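You operate a simulated robot arm through the tools that you are given. There is no shell and no other tool. Be economical: measure what you need, move in short steps, check, and stop when the job is done.

You are at the controls of a simulated two-armed robot. One attempt, no reset.

JOB
Lock the length stop at 60 mm, butt the reducer up, clamp the yellow banded tube and rivet the joint.
Fine: one rivet, in the top seat at the reducer; the riveter goes back in its holster.

Only the result counts: the job must be done as asked and must still hold three seconds after the hand-in. Knocking over, shifting, dropping, spilling or breaking anything else fails it.

ROBOT AND FRAMES
Two 7-joint arms with fingered hands on one trunk, on a base that drives. Base frame: it is fixed to the floor where the robot stands at the start and does not move with it; the origin is under the middle of the robot, x ahead of it, y to its left, z up; the surface under the hand at the start is at about z = 0.9. Readings come in m, rad, newtons and seconds.
The left shoulder is at the start at [0.07, 0.142, 1.339], the right one opposite. With the tool pointing down near the work surface each hand reaches from about 0.1 to 0.76 m from the robot's upright axis, wherever it stands, measured 20 degrees to its own side. Places, roughly: clamp side holster [0.4, 0.3, 0.9]; length stop [0.5, -0.2, 1]; red banded tube [1, 1, 1]; stop lock knob [0.6, -0.2, 1]. Payload 3.6 kg a hand.
The TCP of each hand is the grasp point between the finger pads, 0.025 m short of the fingertips. In the tool frame z runs along the fingers and y along their closing line. Largest opening 0.088 m; the body of the gripper starts 0.029 m behind the TCP. The gripper is a hand of 5 fingers: y runs from the thumb to the fingers, the wrist lies at [-0.013, -0.097, -0.162] in the tool frame, and closing takes about 1.5 s.
Orientation is told as [roll, pitch, yaw] about the base's x, y, z axes, in that order, counted from this pose: with the fingers straight down and the wrist toward the robot, the tool's x, y and z point along [0, 1, 0], [1, 0, 0] and [0, 0, -1] of the base frame.

CONTROLS
- The arms move only by the tool nudge_tool. It takes "left_motion", "right_motion" or both (then of equal length, played together; a hand with none holds still); each is text: rows parted by semicolons, each of 7 numbers parted by spaces: the opening, from 0 (shut) to 1 (fully open), then the shift along the tool's x, y, z in m, then the turn, a rotation vector about the tool's x, y, z in degrees. In form: gripper dx dy dz rx ry rz; .... A call has 1 to 8 rows; each row shifts and turns the commanded pose from where the row before left it, along the tool's axes as they then stand. Rows are played at 5 a second. More than 0.05 m and 0.15 rad between two rows, or a gripper value outside its range, and nothing of the call is played. Where a pose cannot be reached the arm comes as near as it can. A force on the tool above 40 N (or 10 N above the force at the start of the call, whichever is more), or a blocked arm, ends the call early, and 0.2 s more pass. Each finger travels about 0.072 m/s and halts on what it meets, pressing with about 24 N; the grip force reading is that of the motor and also rises with nothing between the fingers. The clock runs only during rows and for 0.2 s after the last one: add rows that do not move to give the fingers time. The reply holds the time, the measured pose of the TCP, the force on the tool along the base axes, the opening and the grip force, in the units named above and with some noise, with the torque about the TCP (base axes, N m) and any sound that the robot's microphone picked up, and new pictures: "pictures" is both (left out), scene, wrist or none (wrist: the cameras of the hands that moved).
- Cameras (640 x 400 px; columns grow to the right, rows downward): "scene" is now at [0.1267, -0.0081, 1.5753]; the picture's right is [-0.10, -0.99, 0.00], its down [-0.62, 0.06, -0.78] and it looks along [0.78, -0.08, -0.63] (base axes); focal length 214 px, centre (320, 200). "left" rides on the left gripper at [-0.059, -0.079, -0.105] in its tool frame; the picture's right is [-0.73, -0.32, 0.61], its down [0.62, -0.68, 0.38] and it looks along [0.29, 0.66, 0.70] (tool axes); focal length 234 px, centre (320, 200). "right" rides on the right gripper at [0.059, -0.079, -0.105] in its tool frame; the picture's right is [-0.73, 0.32, -0.61], its down [-0.62, -0.68, 0.38] and it looks along [-0.29, 0.66, 0.70] (tool axes); focal length 234 px, centre (320, 200). There is no depth. A picture from a camera that has moved, and an enlarged one, comes with that camera's place and axes in the base frame and with its lens. The place of the scene camera against the robot may be out by one fixed shift of up to 0.025 m in any direction.
- move_column(by): slides the trunk up (or, below 0, down) by that many m; the arms and the scene camera ride with it, the base frame stays. It gives what a move gives, with no picture.
- base_move(legs): drives the robot by 1 to 6 legs, each [ahead, left, turn to the left] in m, m and rad, along the robot's own axes; the way and the turn of a leg run together, so that a leg with both is an arc; at most 1.5 m and 3.142 rad a leg. The arms and the cameras ride along, it lands a little off, and it stops where it bumps. It gives what a move gives, and a new picture of the scene camera.
- set_grasp(shape, hand): the hand has 5 fingers and takes this shape, open, in about a second: jaw (thumb against the fingers, like two jaws); tri (thumb and two fingers); tip (a fingertip pinch); poke (one finger out to press); point (the index stretched); flat (the hand flat); cup (the hand cupped); fist (a fist). The gripper value then closes the fingers along that shape, each until it touches; the sizes above hold for jaw. It gives what a move gives, with no picture.
- pan_tilt(pan, tilt): turns the head with the scene camera to pan (to the left, within 1.501 rad either way) and tilt (down, from -0.506 to 1.204), counted from straight ahead of the robot. It gives what a move gives, and a new picture of the scene camera.
- close_up(camera, box): a new picture of the part [left, top, right, bottom] of that camera's present view, enlarged. It takes no simulated time.
- sign_off(): hands the job in; it is judged then, once.

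Go step by step. Nothing tells you exact positions but the pictures and the camera data: compare them with the known pose of the tool, close in by small moves and look again before you grip or let go. The budget is 120 turns and 260 pictures, counting those below and the enlarged ones. Unless the task says otherwise, let go and move clear before handing in.

The tools are called after "Call:" as a command line: name --argument value ..., lists and objects as JSON in quotes. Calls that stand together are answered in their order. nudge_tool: Moves the arms, as the interface text tells. Its arguments: {"type":"object","properties":{"left_motion":{"type":"string"},"right_motion":{"type":"string"},"pictures":{"type":"string","enum":["both","scene","wrist","none"]}},"required":[]} The other tools are called the same way: move_column (by) slides the trunk up or down; set_grasp (shape, hand) gives the hand a shape; base_move (legs) drives the base; pan_tilt (pan, tilt) turns the head that bears the scene camera; close_up (camera, box) takes an enlarged picture of a part of a camera's view; sign_off () hands the job in.

At the start:

```text
time_s: 0.0
left_eef_pos: [0.4359, 0.1827, 1.4856]
left_tool_rot: [-0.001, 0.001, 0.001]
left_wrist_force: [-0.5, 0.0, -0.2]
left_moment: [-0.01, -0.03, 0.01]
left_finger_gap: 0.0878
left_grasp_force: 0.0
left_shape: jaw
right_eef_pos: [0.474, -0.312, 1.4135]
right_tool_rot: [0.0, -0.002, 0.0]
right_wrist_force: [-0.2, 0.3, -0.3]
right_moment: [-0.02, 0.01, -0.01]
right_finger_gap: 0.0876
right_grasp_force: 0.0
right_shape: jaw
trunk travel left (down, up): [-0.875, 0.065]
robot x, y, heading: [0.0001, -0.0009, -0.004]
head pan, tilt: [-0.103, 0.675]
```

scene: 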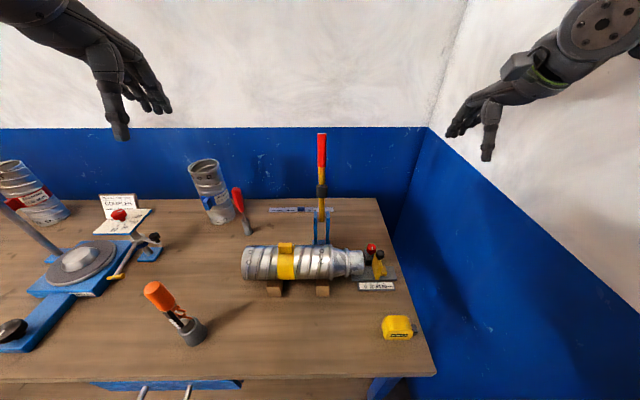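
right: 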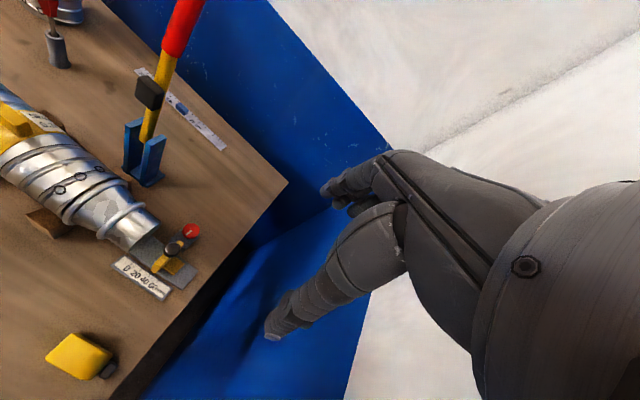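
left: 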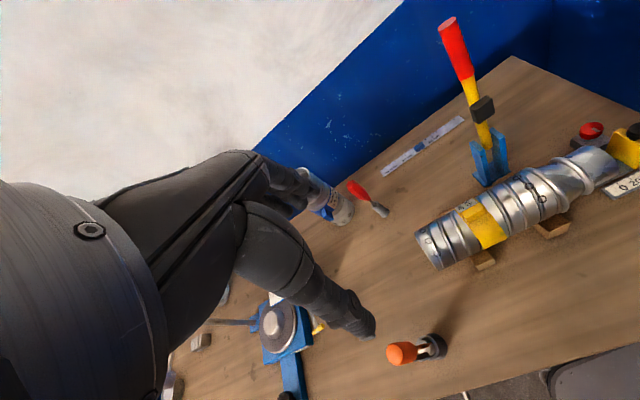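

I see a bench with a yellow-banded spiral tube on cradles, a reducer at its right, a length stop with scale and a knob, a clamp-like red/yellow lever, and an orange-handled tool in a holster. I'll enlarge the important parts first.

Call:
close_up --camera "scene" --box '[220, 200, 440, 350]'

Call:
close_up --camera "right" --box '[0, 70, 240, 390]'

Call:
close_up --camera "scene" --box '[0, 150, 260, 360]'

Call:
close_up --camera "left" --box '[380, 0, 640, 280]'

```text
2.67 times, centred on (330, 275) of scene
camera zoom: at [0.1267, -0.0081, 1.5753], right [-0.1, -0.99, 0.0], down [-0.62, 0.06, -0.78], along [0.78, -0.08, -0.63], focal length 572 px, centre (293, 0)
```

zoom: 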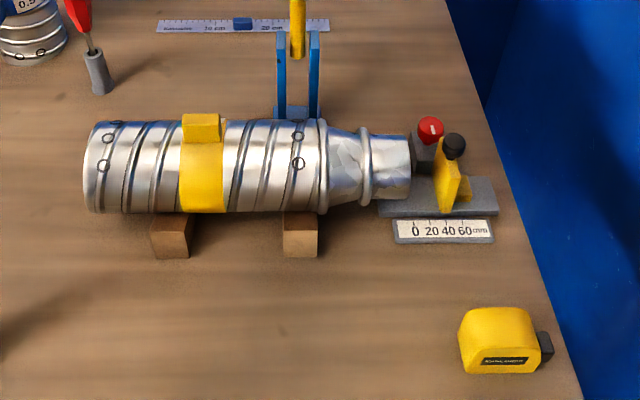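

```text
1.25 times, centred on (120, 230) of right
camera zoom: at [0.3954, -0.2518, 1.5166], right [0.32, -0.73, 0.61], down [-0.68, -0.62, -0.38], along [0.66, -0.29, -0.7], focal length 293 px, centre (570, 162)
```

zoom: 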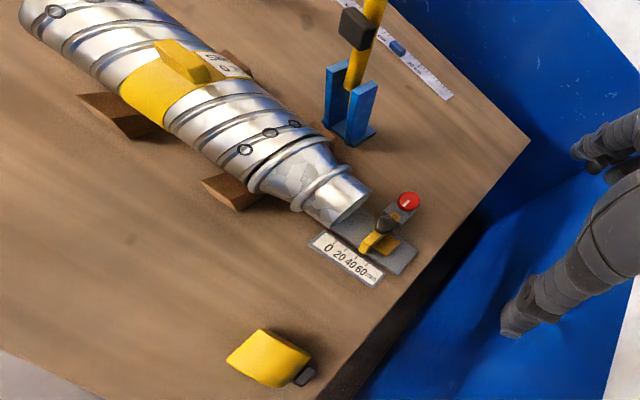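

```text
1.90 times, centred on (130, 255) of scene
camera zoom: at [0.1267, -0.0081, 1.5753], right [-0.1, -0.99, 0.0], down [-0.62, 0.06, -0.78], along [0.78, -0.08, -0.63], focal length 408 px, centre (682, 95)
```

zoom: 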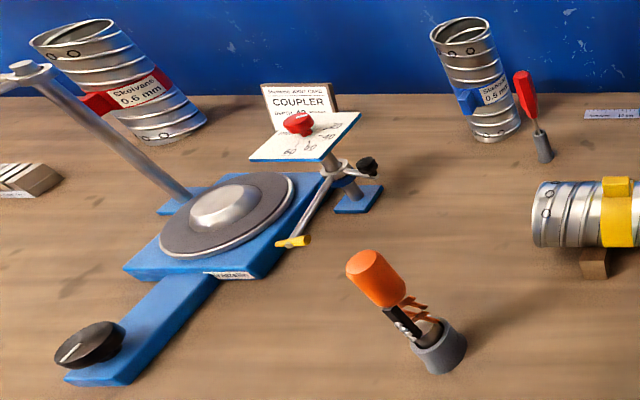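

```text
1.43 times, centred on (510, 140) of left
camera zoom: at [0.3564, 0.1254, 1.5914], right [-0.32, -0.73, -0.61], down [-0.68, 0.62, -0.38], along [0.66, 0.29, -0.7], focal length 334 px, centre (49, 286)
```

zoom: 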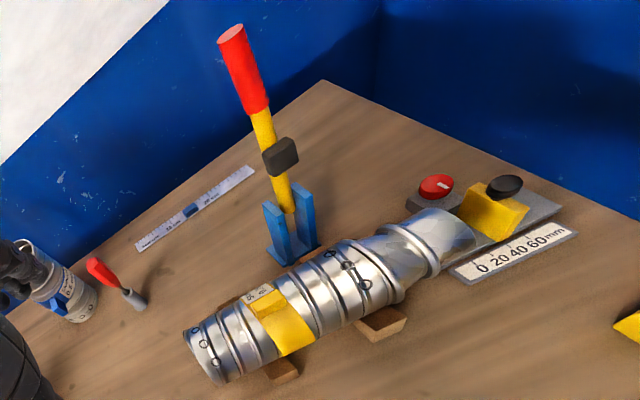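

The stop, its red lock knob, the lever in the blue bracket and the orange tool need a closer look before I touch anything.

Call:
close_up --camera "right" --box '[90, 190, 220, 310]'

Call:
close_up --camera "scene" --box '[80, 180, 180, 250]'

Call:
close_up --camera "scene" --box '[130, 270, 230, 350]'

Call:
close_up --camera "left" --box '[400, 130, 640, 280]'

Call:
close_up --camera "scene" --box '[270, 120, 370, 260]'

```text
3.33 times, centred on (155, 250) of right
camera zoom: at [0.3954, -0.2518, 1.5166], right [0.32, -0.73, 0.61], down [-0.68, -0.62, -0.38], along [0.66, -0.29, -0.7], focal length 781 px, centre (870, 33)
```

zoom: 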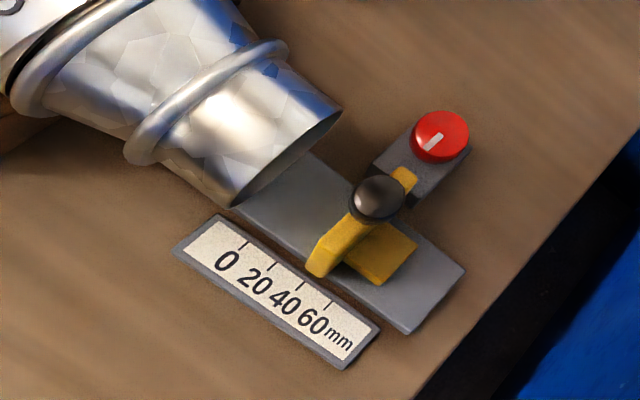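

```text
5.71 times, centred on (130, 215) of scene
camera zoom: at [0.1267, -0.0081, 1.5753], right [-0.1, -0.99, 0.0], down [-0.62, 0.06, -0.78], along [0.78, -0.08, -0.63], focal length 1226 px, centre (1406, 114)
```

zoom: 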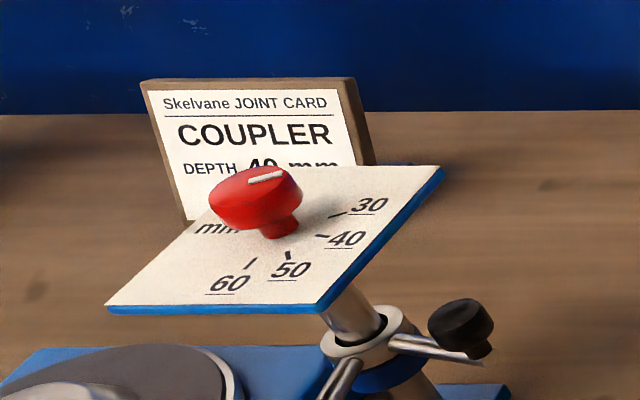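

```text
5.00 times, centred on (180, 310) of scene
camera zoom: at [0.1267, -0.0081, 1.5753], right [-0.1, -0.99, 0.0], down [-0.62, 0.06, -0.78], along [0.78, -0.08, -0.63], focal length 1072 px, centre (1020, -350)
```

zoom: 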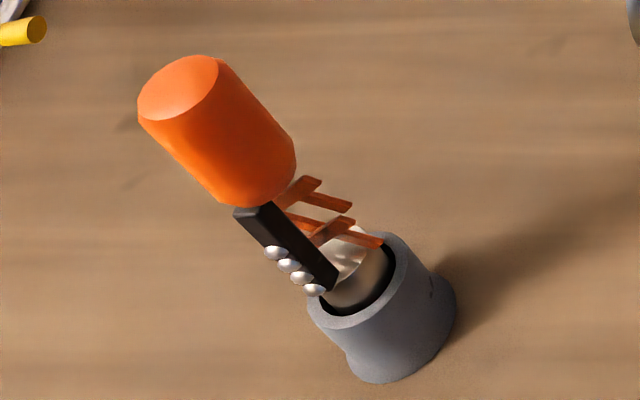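

```text
2.67 times, centred on (520, 205) of left
camera zoom: at [0.3564, 0.1254, 1.5914], right [-0.32, -0.73, -0.61], down [-0.68, 0.62, -0.38], along [0.66, 0.29, -0.7], focal length 624 px, centre (-213, 187)
```

zoom: 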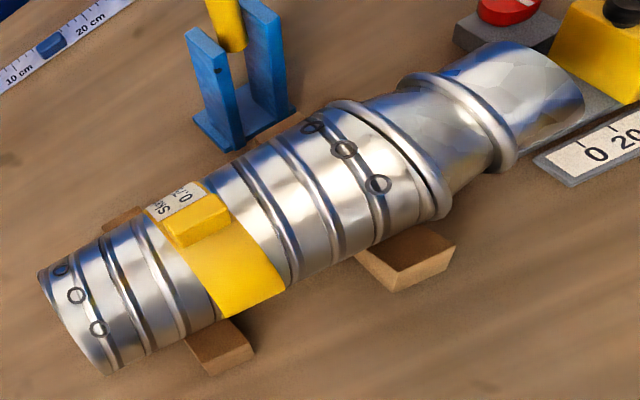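

```text
2.86 times, centred on (320, 190) of scene
camera zoom: at [0.1267, -0.0081, 1.5753], right [-0.1, -0.99, 0.0], down [-0.62, 0.06, -0.78], along [0.78, -0.08, -0.63], focal length 613 px, centre (320, 229)
```

zoom: 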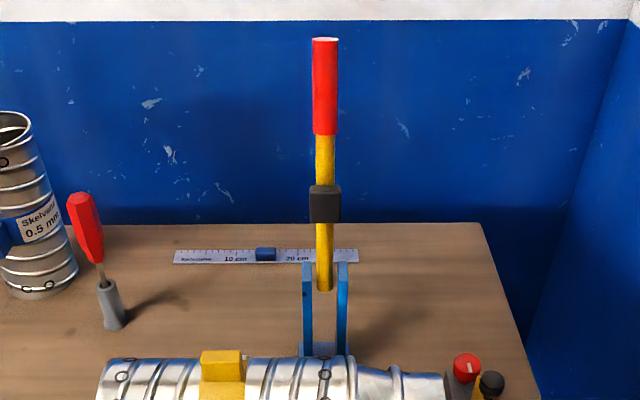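

The tube and reducer lie on wooden cradles; the stop slider (yellow, black ball) sits at about 50 mm on its scale with the red lock knob behind it. The clamp is the upright lever. I'll lower the trunk and move the right hand in for a better look.

Call:
move_column --by -0.15

Call:
nudge_tool --right_motion "1 0.02 -0.03 0 0 0 0; 1 0.02 -0.03 0 0 0 0; 1 0.02 0 0 0 0 0" --pictures "both"

```text
time_s: 1.8
left_eef_pos: [0.4368, 0.1841, 1.3378]
left_tool_rot: [0.0, -0.001, 0.0]
left_wrist_force: [-0.7, 1.6, -1.1]
left_moment: [-0.02, -0.01, 0.0]
left_finger_gap: 0.0876
left_grasp_force: 0.0
left_shape: jaw
right_eef_pos: [0.4735, -0.3117, 1.2638]
right_tool_rot: [0.0, 0.0, 0.0]
right_wrist_force: [0.5, 1.0, -0.5]
right_moment: [-0.01, -0.01, -0.01]
right_finger_gap: 0.0874
right_grasp_force: 0.0
right_shape: jaw
trunk travel left (down, up): [-0.725, 0.215]
robot x, y, heading: [-0.0002, 0.0021, 0.001]
head pan, tilt: [-0.103, 0.675]
```

```text
time_s: 2.5
left_eef_pos: [0.4356, 0.1832, 1.3375]
left_tool_rot: [0.001, 0.0, -0.002]
left_wrist_force: [0.6, 0.6, -0.1]
left_moment: [0.0, 0.0, -0.01]
left_finger_gap: 0.0877
left_grasp_force: 0.1
left_shape: jaw
right_eef_pos: [0.4138, -0.2532, 1.2641]
right_tool_rot: [-0.001, 0.0, -0.001]
right_wrist_force: [-0.3, -0.6, -0.1]
right_moment: [0.0, 0.0, 0.01]
right_finger_gap: 0.0876
right_grasp_force: 0.1
right_shape: jaw
trunk travel left (down, up): [-0.725, 0.215]
robot x, y, heading: [-0.0014, 0.0011, -0.002]
head pan, tilt: [-0.103, 0.675]
camera scene: at [0.1265, -0.0092, 1.4253], right [-0.1, -0.99, 0.0], down [-0.62, 0.07, -0.78], along [0.78, -0.08, -0.63], focal length 214 px, centre (320, 200)
camera right: at [0.3353, -0.1931, 1.3681], right [0.32, -0.73, 0.61], down [-0.68, -0.62, -0.38], along [0.66, -0.29, -0.7], focal length 234 px, centre (320, 200)
```

scene: 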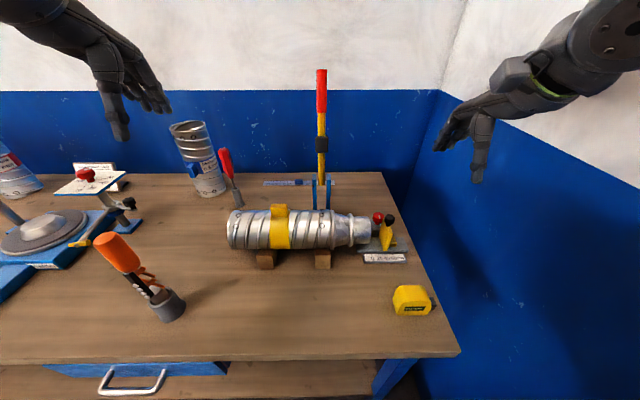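
right: 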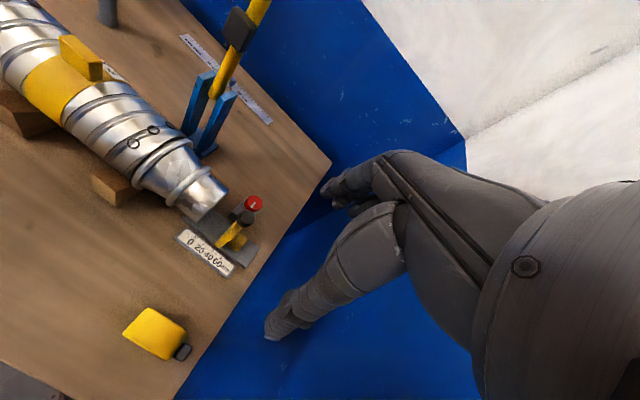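

Call:
close_up --camera "right" --box '[100, 100, 280, 290]'

Call:
close_up --camera "scene" --box '[220, 170, 420, 290]'

Call:
close_up --camera "scene" --box '[345, 200, 425, 270]'

Call:
close_up --camera "scene" --box '[200, 130, 350, 220]'

```text
2.11 times, centred on (190, 195) of right
camera zoom: at [0.3353, -0.1931, 1.3681], right [0.32, -0.73, 0.61], down [-0.68, -0.62, -0.38], along [0.66, -0.29, -0.7], focal length 493 px, centre (594, 210)
```

zoom: 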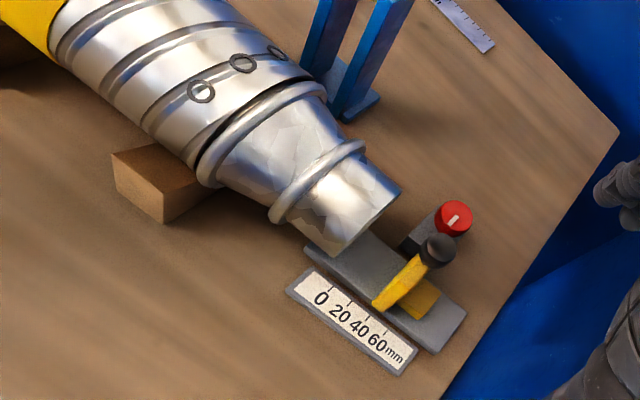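

```text
3.20 times, centred on (320, 230) of scene
camera zoom: at [0.1265, -0.0092, 1.4253], right [-0.1, -0.99, 0.0], down [-0.62, 0.07, -0.78], along [0.78, -0.08, -0.63], focal length 686 px, centre (320, 104)
```

zoom: 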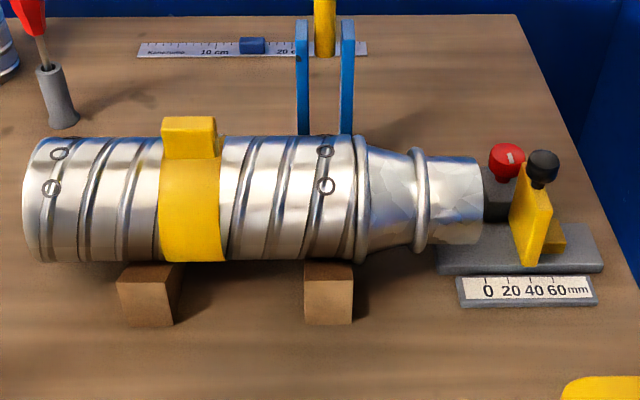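

```text
5.71 times, centred on (385, 235) of scene
camera zoom: at [0.1265, -0.0092, 1.4253], right [-0.1, -0.99, 0.0], down [-0.62, 0.07, -0.78], along [0.78, -0.08, -0.63], focal length 1226 px, centre (-51, 0)
```

zoom: 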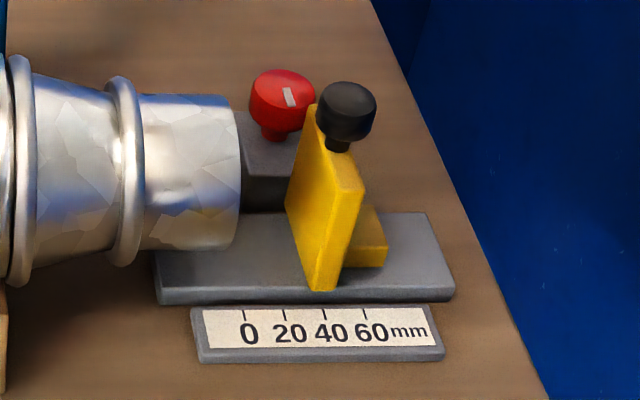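

```text
4.27 times, centred on (275, 175) of scene
camera zoom: at [0.1265, -0.0092, 1.4253], right [-0.1, -0.99, 0.0], down [-0.62, 0.07, -0.78], along [0.78, -0.08, -0.63], focal length 915 px, centre (512, 307)
```

zoom: 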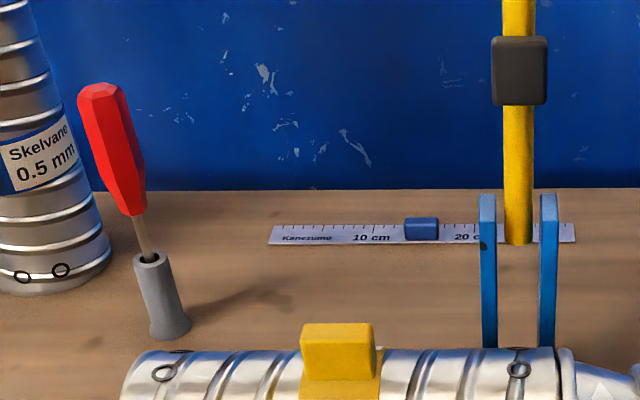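

From two right-wrist views I place: stop ball (.533,-.235,1.008), red lock knob (.601,-.236,.948), top seat at the reducer (.548,-.054,1.027), stop reading ≈35 mm. Next I look at the hand's shapes to choose one for sliding the stop.

Call:
set_grasp --hand "right" --shape "tip"

Call:
close_up --camera "scene" --box '[400, 20, 640, 200]'

Call:
close_up --camera "right" --box '[200, 100, 640, 400]'

Call:
close_up --camera "scene" --box '[0, 0, 200, 160]'

```text
time_s: 3.5
left_eef_pos: [0.4356, 0.1844, 1.3367]
left_tool_rot: [-0.001, 0.001, 0.0]
left_wrist_force: [-0.3, 0.4, 0.1]
left_moment: [-0.02, 0.02, -0.03]
left_finger_gap: 0.0876
left_grasp_force: 0.1
left_shape: jaw
right_eef_pos: [0.4138, -0.252, 1.2655]
right_tool_rot: [0.001, -0.001, -0.001]
right_wrist_force: [-0.5, -0.6, 0.3]
right_moment: [-0.02, -0.03, -0.01]
right_finger_gap: 0.0877
right_grasp_force: 0.0
right_shape: tip
trunk travel left (down, up): [-0.725, 0.215]
robot x, y, heading: [0.0023, -0.0028, -0.001]
head pan, tilt: [-0.103, 0.675]
```

```text
2.22 times, centred on (520, 110) of scene
camera zoom: at [0.1266, -0.008, 1.4253], right [-0.1, -0.99, 0.0], down [-0.62, 0.06, -0.78], along [0.78, -0.08, -0.63], focal length 477 px, centre (-124, 400)
```

zoom: 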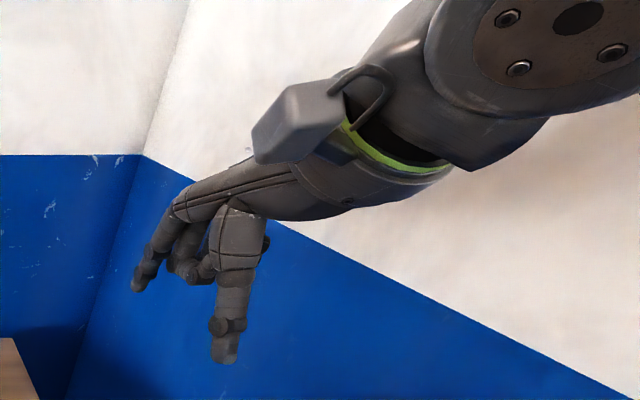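

```text
1.33 times, centred on (420, 250) of right
camera zoom: at [0.3357, -0.1922, 1.3682], right [0.32, -0.73, 0.61], down [-0.68, -0.62, -0.38], along [0.66, -0.29, -0.7], focal length 312 px, centre (187, 133)
```

zoom: 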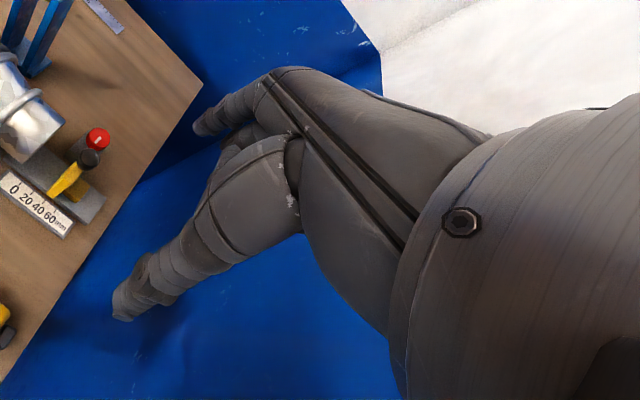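

```text
2.50 times, centred on (100, 80) of scene
camera zoom: at [0.1266, -0.008, 1.4253], right [-0.1, -0.99, 0.0], down [-0.62, 0.06, -0.78], along [0.78, -0.08, -0.63], focal length 536 px, centre (870, 500)
```

zoom: 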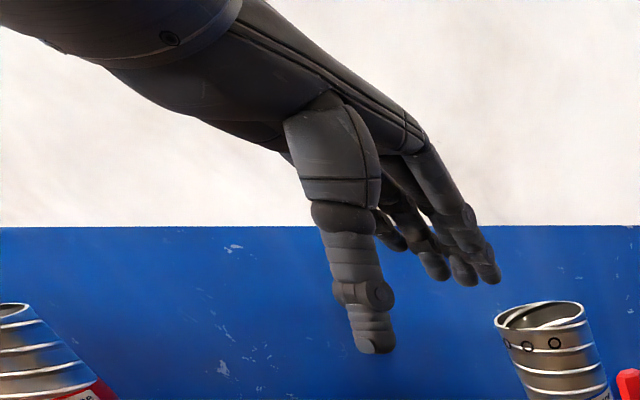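

Tip shape leaves index and thumb. I move the right hand above the stop ball and check.

Call:
nudge_tool --right_motion "1 0.006 0.04 0.02 0 0 0; 1 0.006 0.04 0.03 0 0 0; 1 0.006 0.039 0.03 0 0 0; 1 0 0 0.04 0 0 0; 1 0 0 0.04 0 0 0; 1 0 0 0 0 0 0"

Call:
close_up --camera "scene" --box '[330, 150, 450, 270]'

Call:
close_up --camera "right" --box '[60, 60, 360, 360]'

```text
refused: row 2 steps farther than a row can; nothing moved
```

```text
3.33 times, centred on (390, 210) of scene
camera zoom: at [0.1266, -0.008, 1.4253], right [-0.1, -0.99, 0.0], down [-0.62, 0.06, -0.78], along [0.78, -0.08, -0.63], focal length 715 px, centre (87, 167)
```

zoom: 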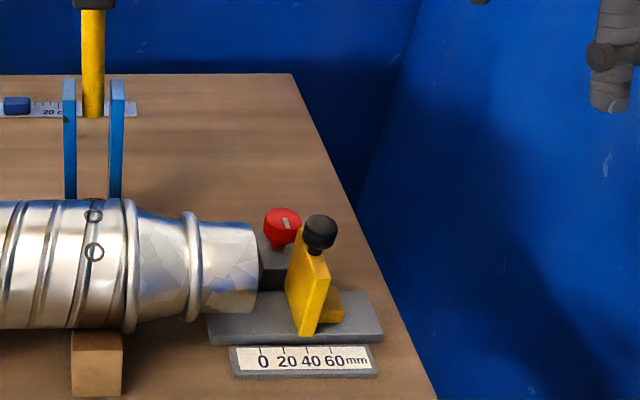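

```text
1.33 times, centred on (210, 210) of right
camera zoom: at [0.3357, -0.1922, 1.3682], right [0.32, -0.73, 0.61], down [-0.68, -0.62, -0.38], along [0.66, -0.29, -0.7], focal length 312 px, centre (467, 187)
```

zoom: 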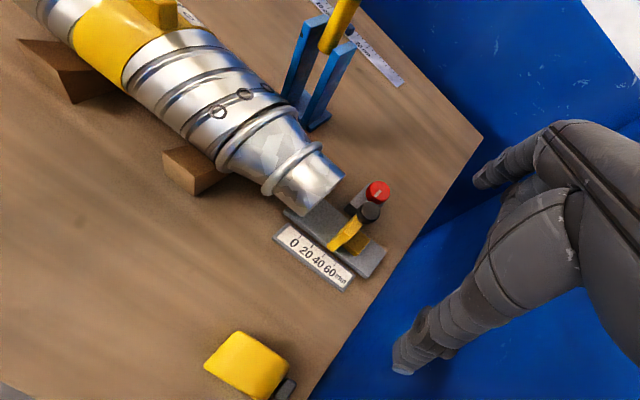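

The row limit is 0.05 m in total, so I use smaller steps to the same spot.

Call:
nudge_tool --right_motion "1 0.006 0.03 0.03 0 0 0; 1 0.006 0.03 0.03 0 0 0; 1 0.006 0.03 0.03 0 0 0; 1 0 0.029 0.03 0 0 0; 1 0 0 0.04 0 0 0; 1 0 0 0 0 0 0"

Call:
close_up --camera "scene" --box '[330, 150, 450, 270]'

Call:
close_up --camera "right" --box '[60, 100, 360, 390]'

```text
time_s: 4.8
left_eef_pos: [0.4354, 0.1848, 1.3373]
left_tool_rot: [-0.003, -0.001, 0.0]
left_wrist_force: [-0.3, 0.7, 0.0]
left_moment: [-0.01, -0.04, 0.0]
left_finger_gap: 0.0877
left_grasp_force: 0.1
left_shape: jaw
right_eef_pos: [0.5338, -0.2305, 1.1043]
right_tool_rot: [-0.001, 0.001, 0.0]
right_wrist_force: [0.0, 0.4, -0.8]
right_moment: [-0.01, -0.01, 0.03]
right_finger_gap: 0.088
right_grasp_force: 0.0
right_shape: tip
trunk travel left (down, up): [-0.725, 0.215]
robot x, y, heading: [0.0005, 0.0021, 0.0]
head pan, tilt: [-0.103, 0.675]
camera scene: at [0.126, -0.008, 1.4253], right [-0.1, -0.99, 0.0], down [-0.62, 0.06, -0.78], along [0.78, -0.08, -0.63], focal length 214 px, centre (320, 200)
camera right: at [0.4542, -0.1708, 1.2073], right [0.32, -0.73, 0.61], down [-0.68, -0.62, -0.38], along [0.66, -0.29, -0.7], focal length 234 px, centre (320, 200)
```

scene: 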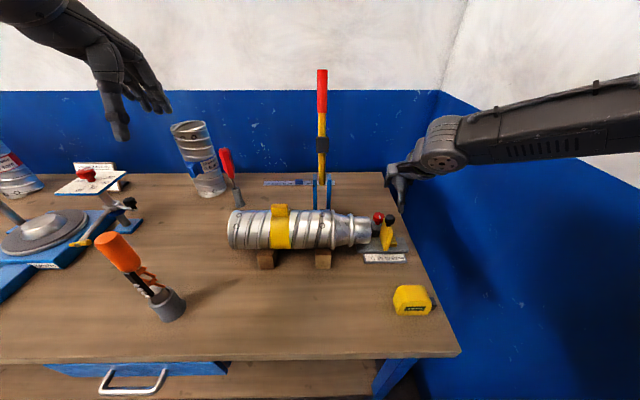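
right: 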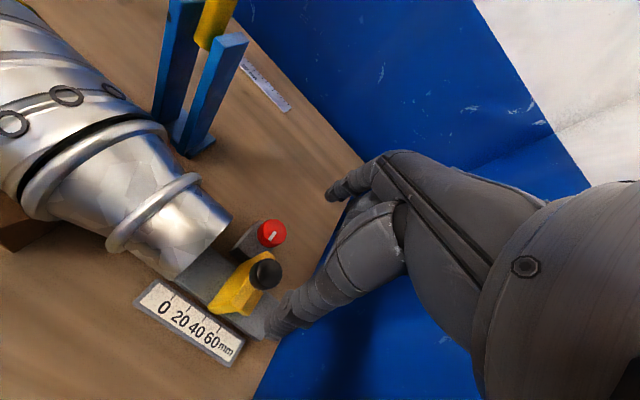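

```text
3.33 times, centred on (390, 210) of scene
camera zoom: at [0.126, -0.008, 1.4253], right [-0.1, -0.99, 0.0], down [-0.62, 0.06, -0.78], along [0.78, -0.08, -0.63], focal length 715 px, centre (87, 167)
```

zoom: 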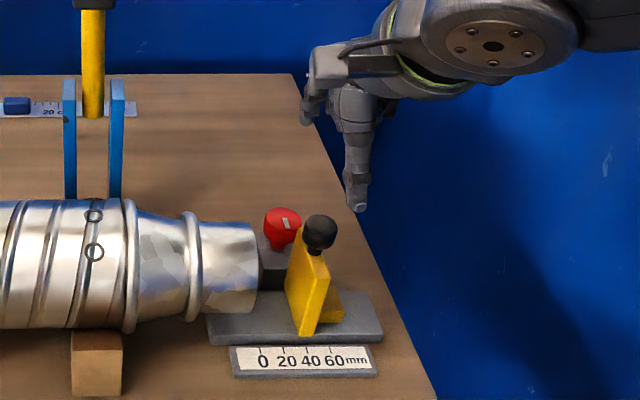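

```text
1.38 times, centred on (210, 245) of right
camera zoom: at [0.4542, -0.1708, 1.2073], right [0.32, -0.73, 0.61], down [-0.68, -0.62, -0.38], along [0.66, -0.29, -0.7], focal length 323 px, centre (472, 138)
```

zoom: 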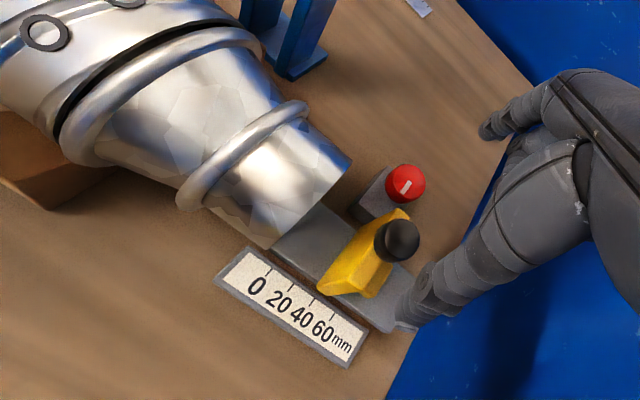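

The hand is right over the ball. I descend onto it and close.

Call:
nudge_tool --right_motion "1 -0.005 0 0.04 0 0 0; 1 0 0 0.03 0 0 0; 1 0 0 0.02 0 0 0; 1 0 0 0 0 0 0"

Call:
close_up --camera "scene" --box '[330, 150, 450, 270]'

Call:
close_up --camera "right" --box '[110, 150, 350, 390]'

```text
time_s: 5.8
left_eef_pos: [0.4356, 0.1843, 1.3373]
left_tool_rot: [0.0, 0.0, 0.0]
left_wrist_force: [-0.8, 0.4, 0.6]
left_moment: [0.01, -0.03, -0.02]
left_finger_gap: 0.0876
left_grasp_force: 0.1
left_shape: jaw
right_eef_pos: [0.535, -0.2382, 1.0144]
right_tool_rot: [-0.001, 0.0, 0.0]
right_wrist_force: [0.2, 1.0, 3.1]
right_moment: [-0.03, -0.01, 0.01]
right_finger_gap: 0.0881
right_grasp_force: 0.1
right_shape: tip
trunk travel left (down, up): [-0.725, 0.215]
robot x, y, heading: [-0.0029, -0.004, -0.002]
head pan, tilt: [-0.103, 0.675]
camera scene: at [0.1265, -0.008, 1.4253], right [-0.1, -0.99, 0.0], down [-0.62, 0.06, -0.78], along [0.78, -0.08, -0.63], focal length 214 px, centre (320, 200)
camera right: at [0.4565, -0.1775, 1.1182], right [0.32, -0.73, 0.61], down [-0.68, -0.62, -0.38], along [0.66, -0.29, -0.7], focal length 234 px, centre (320, 200)
```

scene: 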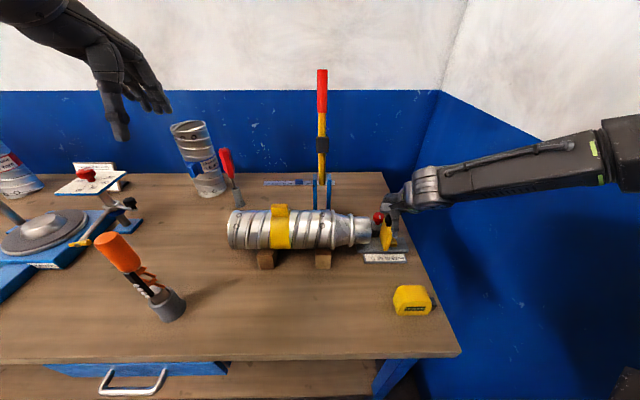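
right: 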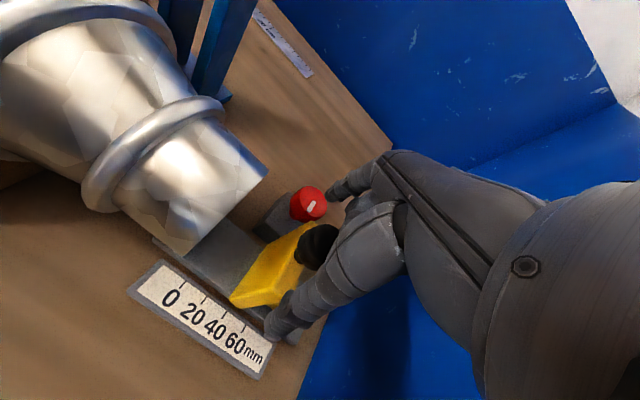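

```text
3.33 times, centred on (390, 210) of scene
camera zoom: at [0.1265, -0.008, 1.4253], right [-0.1, -0.99, 0.0], down [-0.62, 0.06, -0.78], along [0.78, -0.08, -0.63], focal length 715 px, centre (87, 167)
```

zoom: 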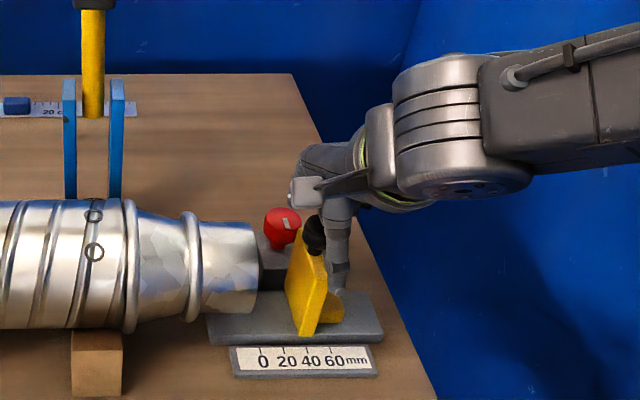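

```text
1.67 times, centred on (230, 270) of right
camera zoom: at [0.4565, -0.1775, 1.1182], right [0.32, -0.73, 0.61], down [-0.68, -0.62, -0.38], along [0.66, -0.29, -0.7], focal length 390 px, centre (470, 83)
```

zoom: 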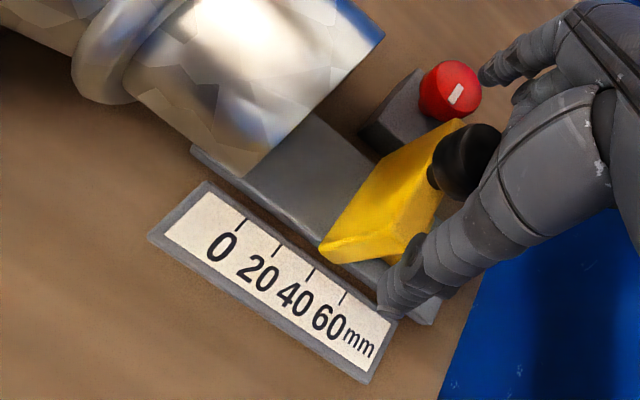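

The thumb is in front of the ball and the index behind it. I close the pinch.

Call:
nudge_tool --right_motion "0.7 0 0 0 0 0 0; 0.5 0 0 0 0 0 0; 0.3 0 0 0 0 0 0; 0.2 0 0 0 0 0 0; 0.2 0 0 0 0 0 0; 0.2 0 0 0 0 0 0" --pictures "wrist"

Call:
close_up --camera "scene" --box '[330, 150, 450, 270]'

```text
time_s: 7.2
left_eef_pos: [0.4353, 0.1842, 1.3362]
left_tool_rot: [0.001, 0.001, 0.0]
left_wrist_force: [0.0, 0.1, -0.4]
left_moment: [-0.06, 0.0, 0.0]
left_finger_gap: 0.0876
left_grasp_force: 0.1
left_shape: jaw
right_eef_pos: [0.5348, -0.2372, 1.0149]
right_tool_rot: [0.0, 0.0, 0.001]
right_wrist_force: [-0.8, 0.3, 3.0]
right_moment: [-0.01, 0.0, -0.07]
right_finger_gap: 0.0439
right_grasp_force: 24.1
right_shape: tip
trunk travel left (down, up): [-0.725, 0.215]
robot x, y, heading: [0.0032, 0.0014, -0.002]
head pan, tilt: [-0.103, 0.675]
camera right: at [0.4561, -0.1774, 1.1186], right [0.32, -0.73, 0.61], down [-0.68, -0.62, -0.38], along [0.66, -0.29, -0.7], focal length 234 px, centre (320, 200)
```

right: 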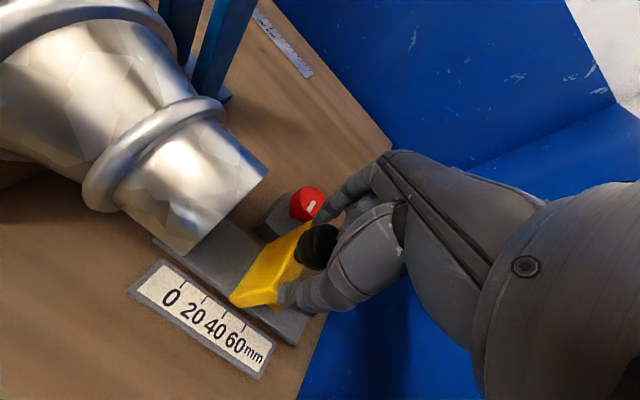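

```text
3.33 times, centred on (390, 210) of scene
camera zoom: at [0.1259, -0.0079, 1.4254], right [-0.1, -0.99, 0.0], down [-0.62, 0.06, -0.78], along [0.78, -0.08, -0.62], focal length 715 px, centre (87, 167)
```

zoom: 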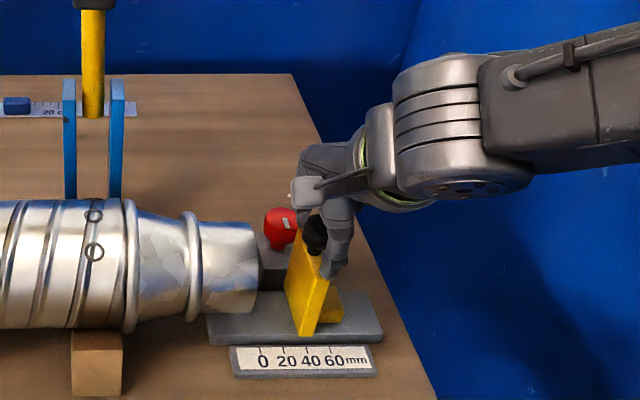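

It grips something 44 mm wide (ball/plate). I pull gently to the right 10 mm and see whether the slider follows.

Call:
nudge_tool --right_motion "0.2 -0.003 0 0 0 0 0; 0.2 -0.004 0 0 0 0 0; 0.2 -0.003 0 0 0 0 0; 0.2 0 0 0 0 0 0" --pictures "wrist"

Call:
close_up --camera "scene" --box '[330, 150, 450, 270]'

```text
time_s: 8.2
left_eef_pos: [0.4338, 0.1852, 1.3364]
left_tool_rot: [-0.001, -0.002, -0.001]
left_wrist_force: [0.0, 0.5, 0.2]
left_moment: [-0.04, 0.05, 0.0]
left_finger_gap: 0.0876
left_grasp_force: 0.0
left_shape: jaw
right_eef_pos: [0.5332, -0.2463, 1.0157]
right_tool_rot: [0.001, -0.003, 0.001]
right_wrist_force: [3.8, 1.2, 16.6]
right_moment: [-0.02, -0.04, -0.06]
right_finger_gap: 0.0437
right_grasp_force: 24.1
right_shape: tip
trunk travel left (down, up): [-0.725, 0.215]
robot x, y, heading: [0.0004, 0.0007, 0.005]
head pan, tilt: [-0.103, 0.675]
camera right: at [0.4542, -0.1869, 1.1184], right [0.32, -0.73, 0.61], down [-0.68, -0.62, -0.38], along [0.66, -0.29, -0.69], focal length 234 px, centre (320, 200)
```

right: 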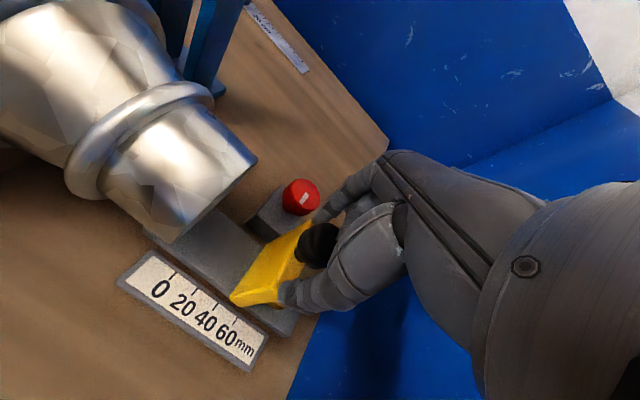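

```text
3.33 times, centred on (390, 210) of scene
camera zoom: at [0.1252, -0.0065, 1.4256], right [-0.1, -0.99, 0.0], down [-0.62, 0.06, -0.78], along [0.78, -0.08, -0.62], focal length 715 px, centre (87, 167)
```

zoom: 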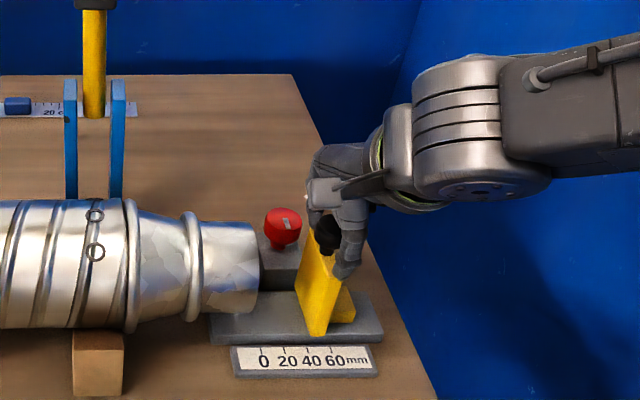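

The slider moves freely with the hand, about 9 mm so far. I continue another 12 mm and then read the scale closely.

Call:
nudge_tool --right_motion "0.2 -0.004 0 0 0 0 0; 0.2 -0.004 0 0 0 0 0; 0.2 -0.004 0 0 0 0 0; 0.2 0 0 0 0 0 0; 0.2 0 0 0 0 0 0" --pictures "none"

Call:
close_up --camera "scene" --box '[365, 220, 415, 270]'

Call:
close_up --camera "right" --box '[100, 190, 340, 390]'

```text
time_s: 9.4
left_eef_pos: [0.4332, 0.1882, 1.3386]
left_tool_rot: [-0.002, -0.001, 0.0]
left_wrist_force: [-0.4, -0.3, 0.5]
left_moment: [0.01, -0.01, -0.01]
left_finger_gap: 0.0876
left_grasp_force: 0.1
left_shape: jaw
right_eef_pos: [0.5329, -0.2579, 1.0148]
right_tool_rot: [-0.002, -0.001, -0.002]
right_wrist_force: [-0.7, 7.4, 16.8]
right_moment: [0.14, -0.1, 0.0]
right_finger_gap: 0.0439
right_grasp_force: 23.8
right_shape: tip
trunk travel left (down, up): [-0.725, 0.215]
robot x, y, heading: [0.0009, -0.0034, 0.003]
head pan, tilt: [-0.103, 0.675]
```

```text
8.00 times, centred on (390, 245) of scene
camera zoom: at [0.1238, -0.0048, 1.4256], right [-0.1, -0.99, 0.0], down [-0.62, 0.06, -0.78], along [0.78, -0.08, -0.62], focal length 1716 px, centre (-240, -160)
```

zoom: 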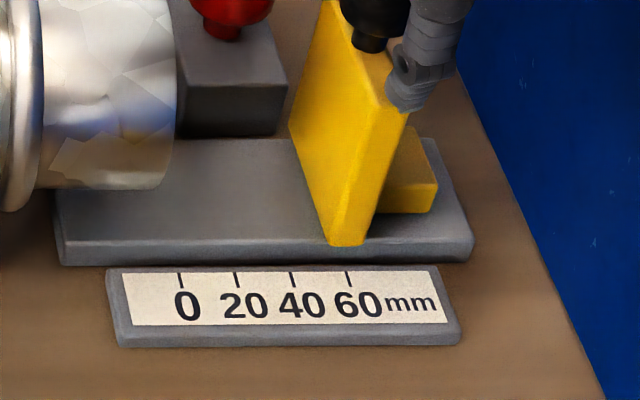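

```text
2.00 times, centred on (220, 290) of right
camera zoom: at [0.4536, -0.1984, 1.1183], right [0.32, -0.72, 0.61], down [-0.68, -0.62, -0.38], along [0.66, -0.29, -0.69], focal length 468 px, centre (520, 20)
```

zoom: 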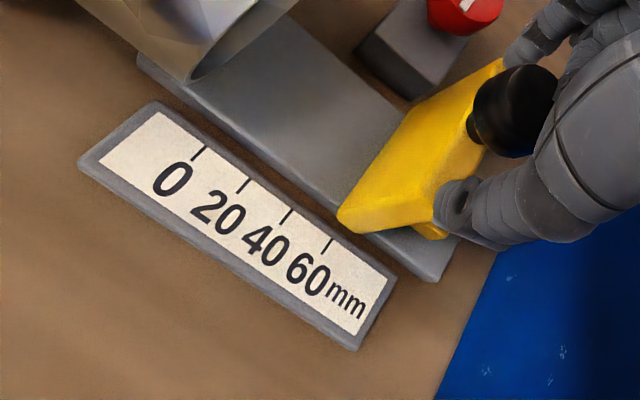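

The stop face reads about 55 mm now; 5 mm more, then re-read.

Call:
nudge_tool --right_motion "0.2 -0.003 0 0 0 0 0; 0.2 -0.002 0 0 0 0 0; 0.2 0 0 0 0 0 0; 0.2 0 0 0 0 0 0" --pictures "none"

Call:
close_up --camera "scene" --box '[365, 220, 415, 270]'

Call:
close_up --camera "right" --box '[140, 200, 300, 340]'

```text
time_s: 10.4
left_eef_pos: [0.4336, 0.1899, 1.336]
left_tool_rot: [-0.004, -0.002, 0.0]
left_wrist_force: [0.1, 0.6, 0.8]
left_moment: [0.01, 0.01, 0.0]
left_finger_gap: 0.0876
left_grasp_force: 0.1
left_shape: jaw
right_eef_pos: [0.5318, -0.2616, 1.0157]
right_tool_rot: [-0.005, -0.003, 0.0]
right_wrist_force: [5.2, 15.3, 18.6]
right_moment: [0.3, -0.06, 0.06]
right_finger_gap: 0.0442
right_grasp_force: 23.8
right_shape: tip
trunk travel left (down, up): [-0.725, 0.215]
robot x, y, heading: [0.0002, 0.0025, -0.005]
head pan, tilt: [-0.103, 0.675]
```

```text
8.00 times, centred on (390, 245) of scene
camera zoom: at [0.1249, -0.0025, 1.4256], right [-0.1, -0.99, 0.0], down [-0.62, 0.06, -0.78], along [0.78, -0.08, -0.62], focal length 1716 px, centre (-240, -160)
```

zoom: 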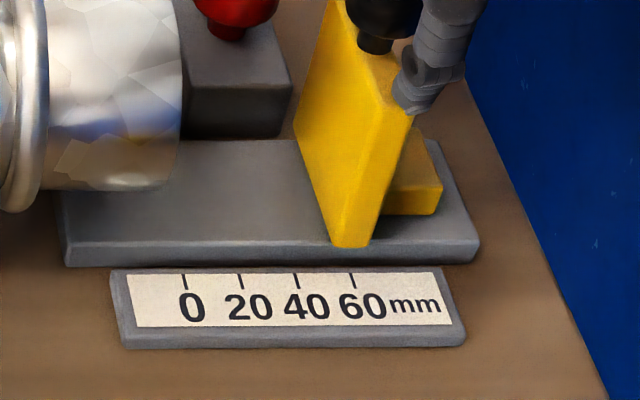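

```text
2.86 times, centred on (220, 270) of right
camera zoom: at [0.4532, -0.2013, 1.1182], right [0.32, -0.72, 0.61], down [-0.68, -0.63, -0.38], along [0.66, -0.29, -0.69], focal length 669 px, centre (606, 0)
```

zoom: 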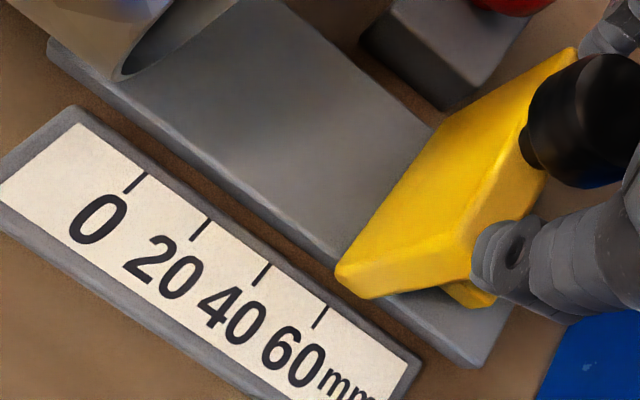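

The plate barely moved this time while the side force rose to 15 N, so it is resisting near 55–57 mm. I press slightly further to learn whether it is a hard end.

Call:
nudge_tool --right_motion "0.2 -0.002 0 -0.001 0 0 0; 0.2 -0.002 0 0 0 0 0; 0.2 0 0 0 0 0 0" --pictures "none"

Call:
close_up --camera "scene" --box '[365, 220, 415, 270]'

```text
time_s: 11.2
left_eef_pos: [0.4348, 0.1892, 1.3355]
left_tool_rot: [-0.004, -0.003, 0.001]
left_wrist_force: [0.1, -0.1, -0.2]
left_moment: [0.02, 0.01, -0.01]
left_finger_gap: 0.0876
left_grasp_force: 0.0
left_shape: jaw
right_eef_pos: [0.5319, -0.2673, 1.0148]
right_tool_rot: [-0.004, 0.0, 0.001]
right_wrist_force: [-0.3, 14.9, 10.5]
right_moment: [0.43, -0.07, 0.03]
right_finger_gap: 0.0439
right_grasp_force: 23.8
right_shape: tip
trunk travel left (down, up): [-0.725, 0.215]
robot x, y, heading: [-0.0023, 0.0004, 0.003]
head pan, tilt: [-0.103, 0.675]
```

```text
8.00 times, centred on (390, 245) of scene
camera zoom: at [0.1247, -0.0032, 1.4254], right [-0.1, -0.99, 0.0], down [-0.62, 0.06, -0.78], along [0.78, -0.08, -0.62], focal length 1716 px, centre (-240, -160)
```

zoom: 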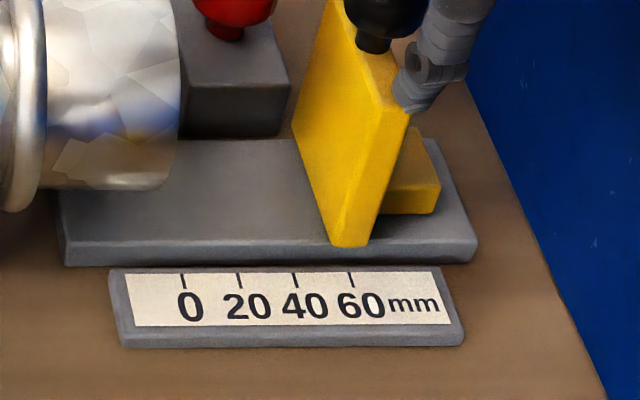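

Call:
close_up --camera "right" --box '[140, 180, 340, 340]'

Call:
close_up --camera "scene" --box '[360, 190, 440, 240]'

```text
2.50 times, centred on (240, 260) of right
camera zoom: at [0.4535, -0.2062, 1.1184], right [0.32, -0.72, 0.61], down [-0.68, -0.62, -0.38], along [0.66, -0.29, -0.69], focal length 585 px, centre (520, 50)
```

zoom: 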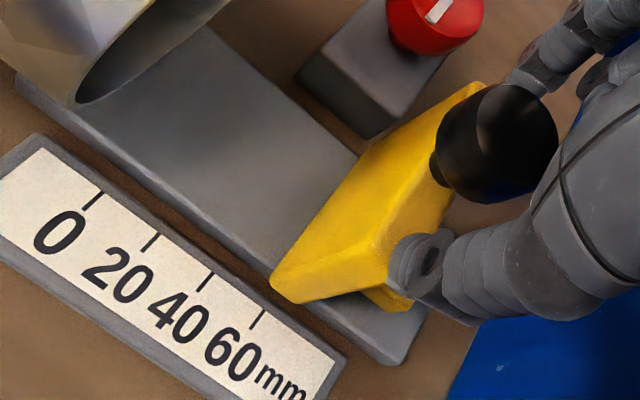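

```text
8.00 times, centred on (400, 215) of scene
camera zoom: at [0.1247, -0.0032, 1.4254], right [-0.1, -0.99, 0.0], down [-0.62, 0.06, -0.78], along [0.78, -0.08, -0.62], focal length 1716 px, centre (-320, 80)
```

zoom: 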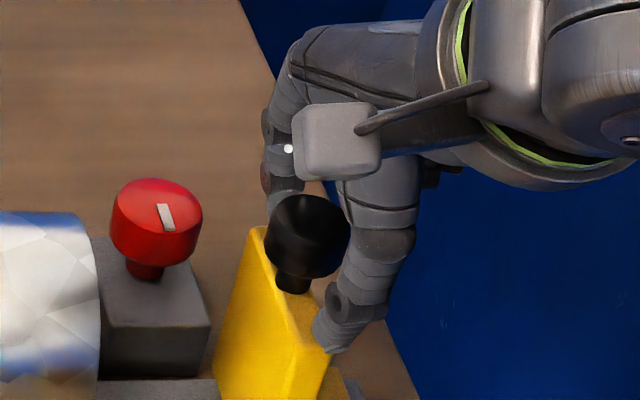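

The thumb slid past the ball, so it was slipping rather than a proven hard end. I'll release, rise, and yaw the hand 90° so that it grips across the sliding direction.

Call:
nudge_tool --right_motion "0.6 0 0 0 0 0 0; 1 0 0 0 0 0 0; 1 0 0 0 0 0 0; 1 0 0 -0.04 0 0 0; 1 0 0 -0.04 0 0 0; 1 0 0 -0.03 0 0 -8; 1 0 0 0 0 0 -8; 1 0 0 0 0 0 -8" --pictures "none"

Call:
nudge_tool --right_motion "1 0 0 0 0 0 -8; 1 0 0 0 0 0 -8; 1 0 0 0 0 0 -8; 1 0 0 0 0 0 -8; 1 0 0 0 0 0 -8; 1 0 0 0 0 0 -8; 1 0 0 0 0 0 -8; 1 0 0 0 0 0 -8" --pictures "wrist"

Call:
close_up --camera "scene" --box '[330, 120, 490, 270]'

```text
time_s: 13.1
left_eef_pos: [0.4348, 0.1931, 1.3358]
left_tool_rot: [-0.007, 0.001, 0.002]
left_wrist_force: [-0.2, 0.6, 0.0]
left_moment: [0.0, 0.0, 0.0]
left_finger_gap: 0.0874
left_grasp_force: 0.1
left_shape: jaw
right_eef_pos: [0.5324, -0.2616, 1.1244]
right_tool_rot: [-0.005, 0.004, 0.422]
right_wrist_force: [0.8, 0.2, 0.2]
right_moment: [-0.03, -0.01, 0.02]
right_finger_gap: 0.0881
right_grasp_force: 0.1
right_shape: tip
trunk travel left (down, up): [-0.725, 0.215]
robot x, y, heading: [-0.0004, 0.0018, 0.0]
head pan, tilt: [-0.103, 0.675]
```

```text
time_s: 14.8
left_eef_pos: [0.4373, 0.1848, 1.3366]
left_tool_rot: [0.0, 0.001, -0.002]
left_wrist_force: [0.2, -0.3, 0.5]
left_moment: [-0.01, 0.02, 0.01]
left_finger_gap: 0.0878
left_grasp_force: 0.0
left_shape: jaw
right_eef_pos: [0.5344, -0.2708, 1.1233]
right_tool_rot: [-0.001, -0.001, 1.538]
right_wrist_force: [0.1, -0.4, 0.0]
right_moment: [-0.01, -0.04, 0.01]
right_finger_gap: 0.0876
right_grasp_force: 0.0
right_shape: tip
trunk travel left (down, up): [-0.725, 0.215]
robot x, y, heading: [-0.0002, -0.0022, -0.003]
head pan, tilt: [-0.103, 0.675]
camera right: at [0.4727, -0.345, 1.2271], right [0.74, 0.3, 0.61], down [0.6, -0.7, -0.38], along [0.31, 0.65, -0.7], focal length 234 px, centre (320, 200)
```

right: 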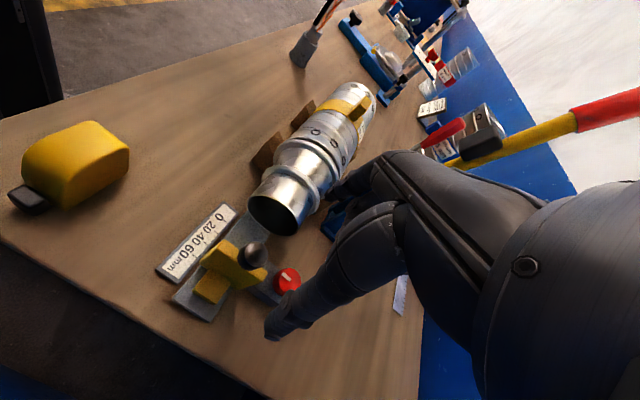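

```text
2.67 times, centred on (410, 195) of scene
camera zoom: at [0.1275, -0.008, 1.4252], right [-0.1, -0.99, 0.0], down [-0.62, 0.06, -0.78], along [0.78, -0.08, -0.63], focal length 572 px, centre (80, 213)
```

zoom: 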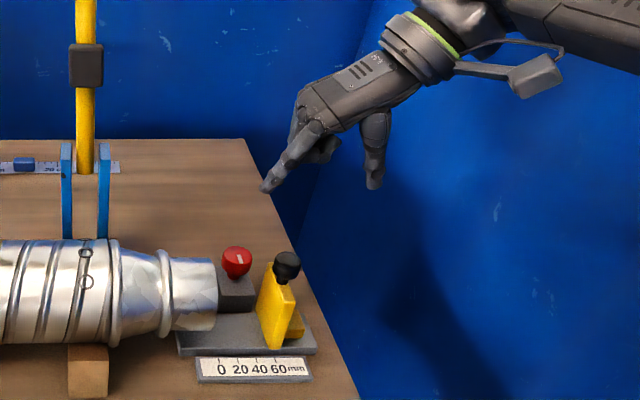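

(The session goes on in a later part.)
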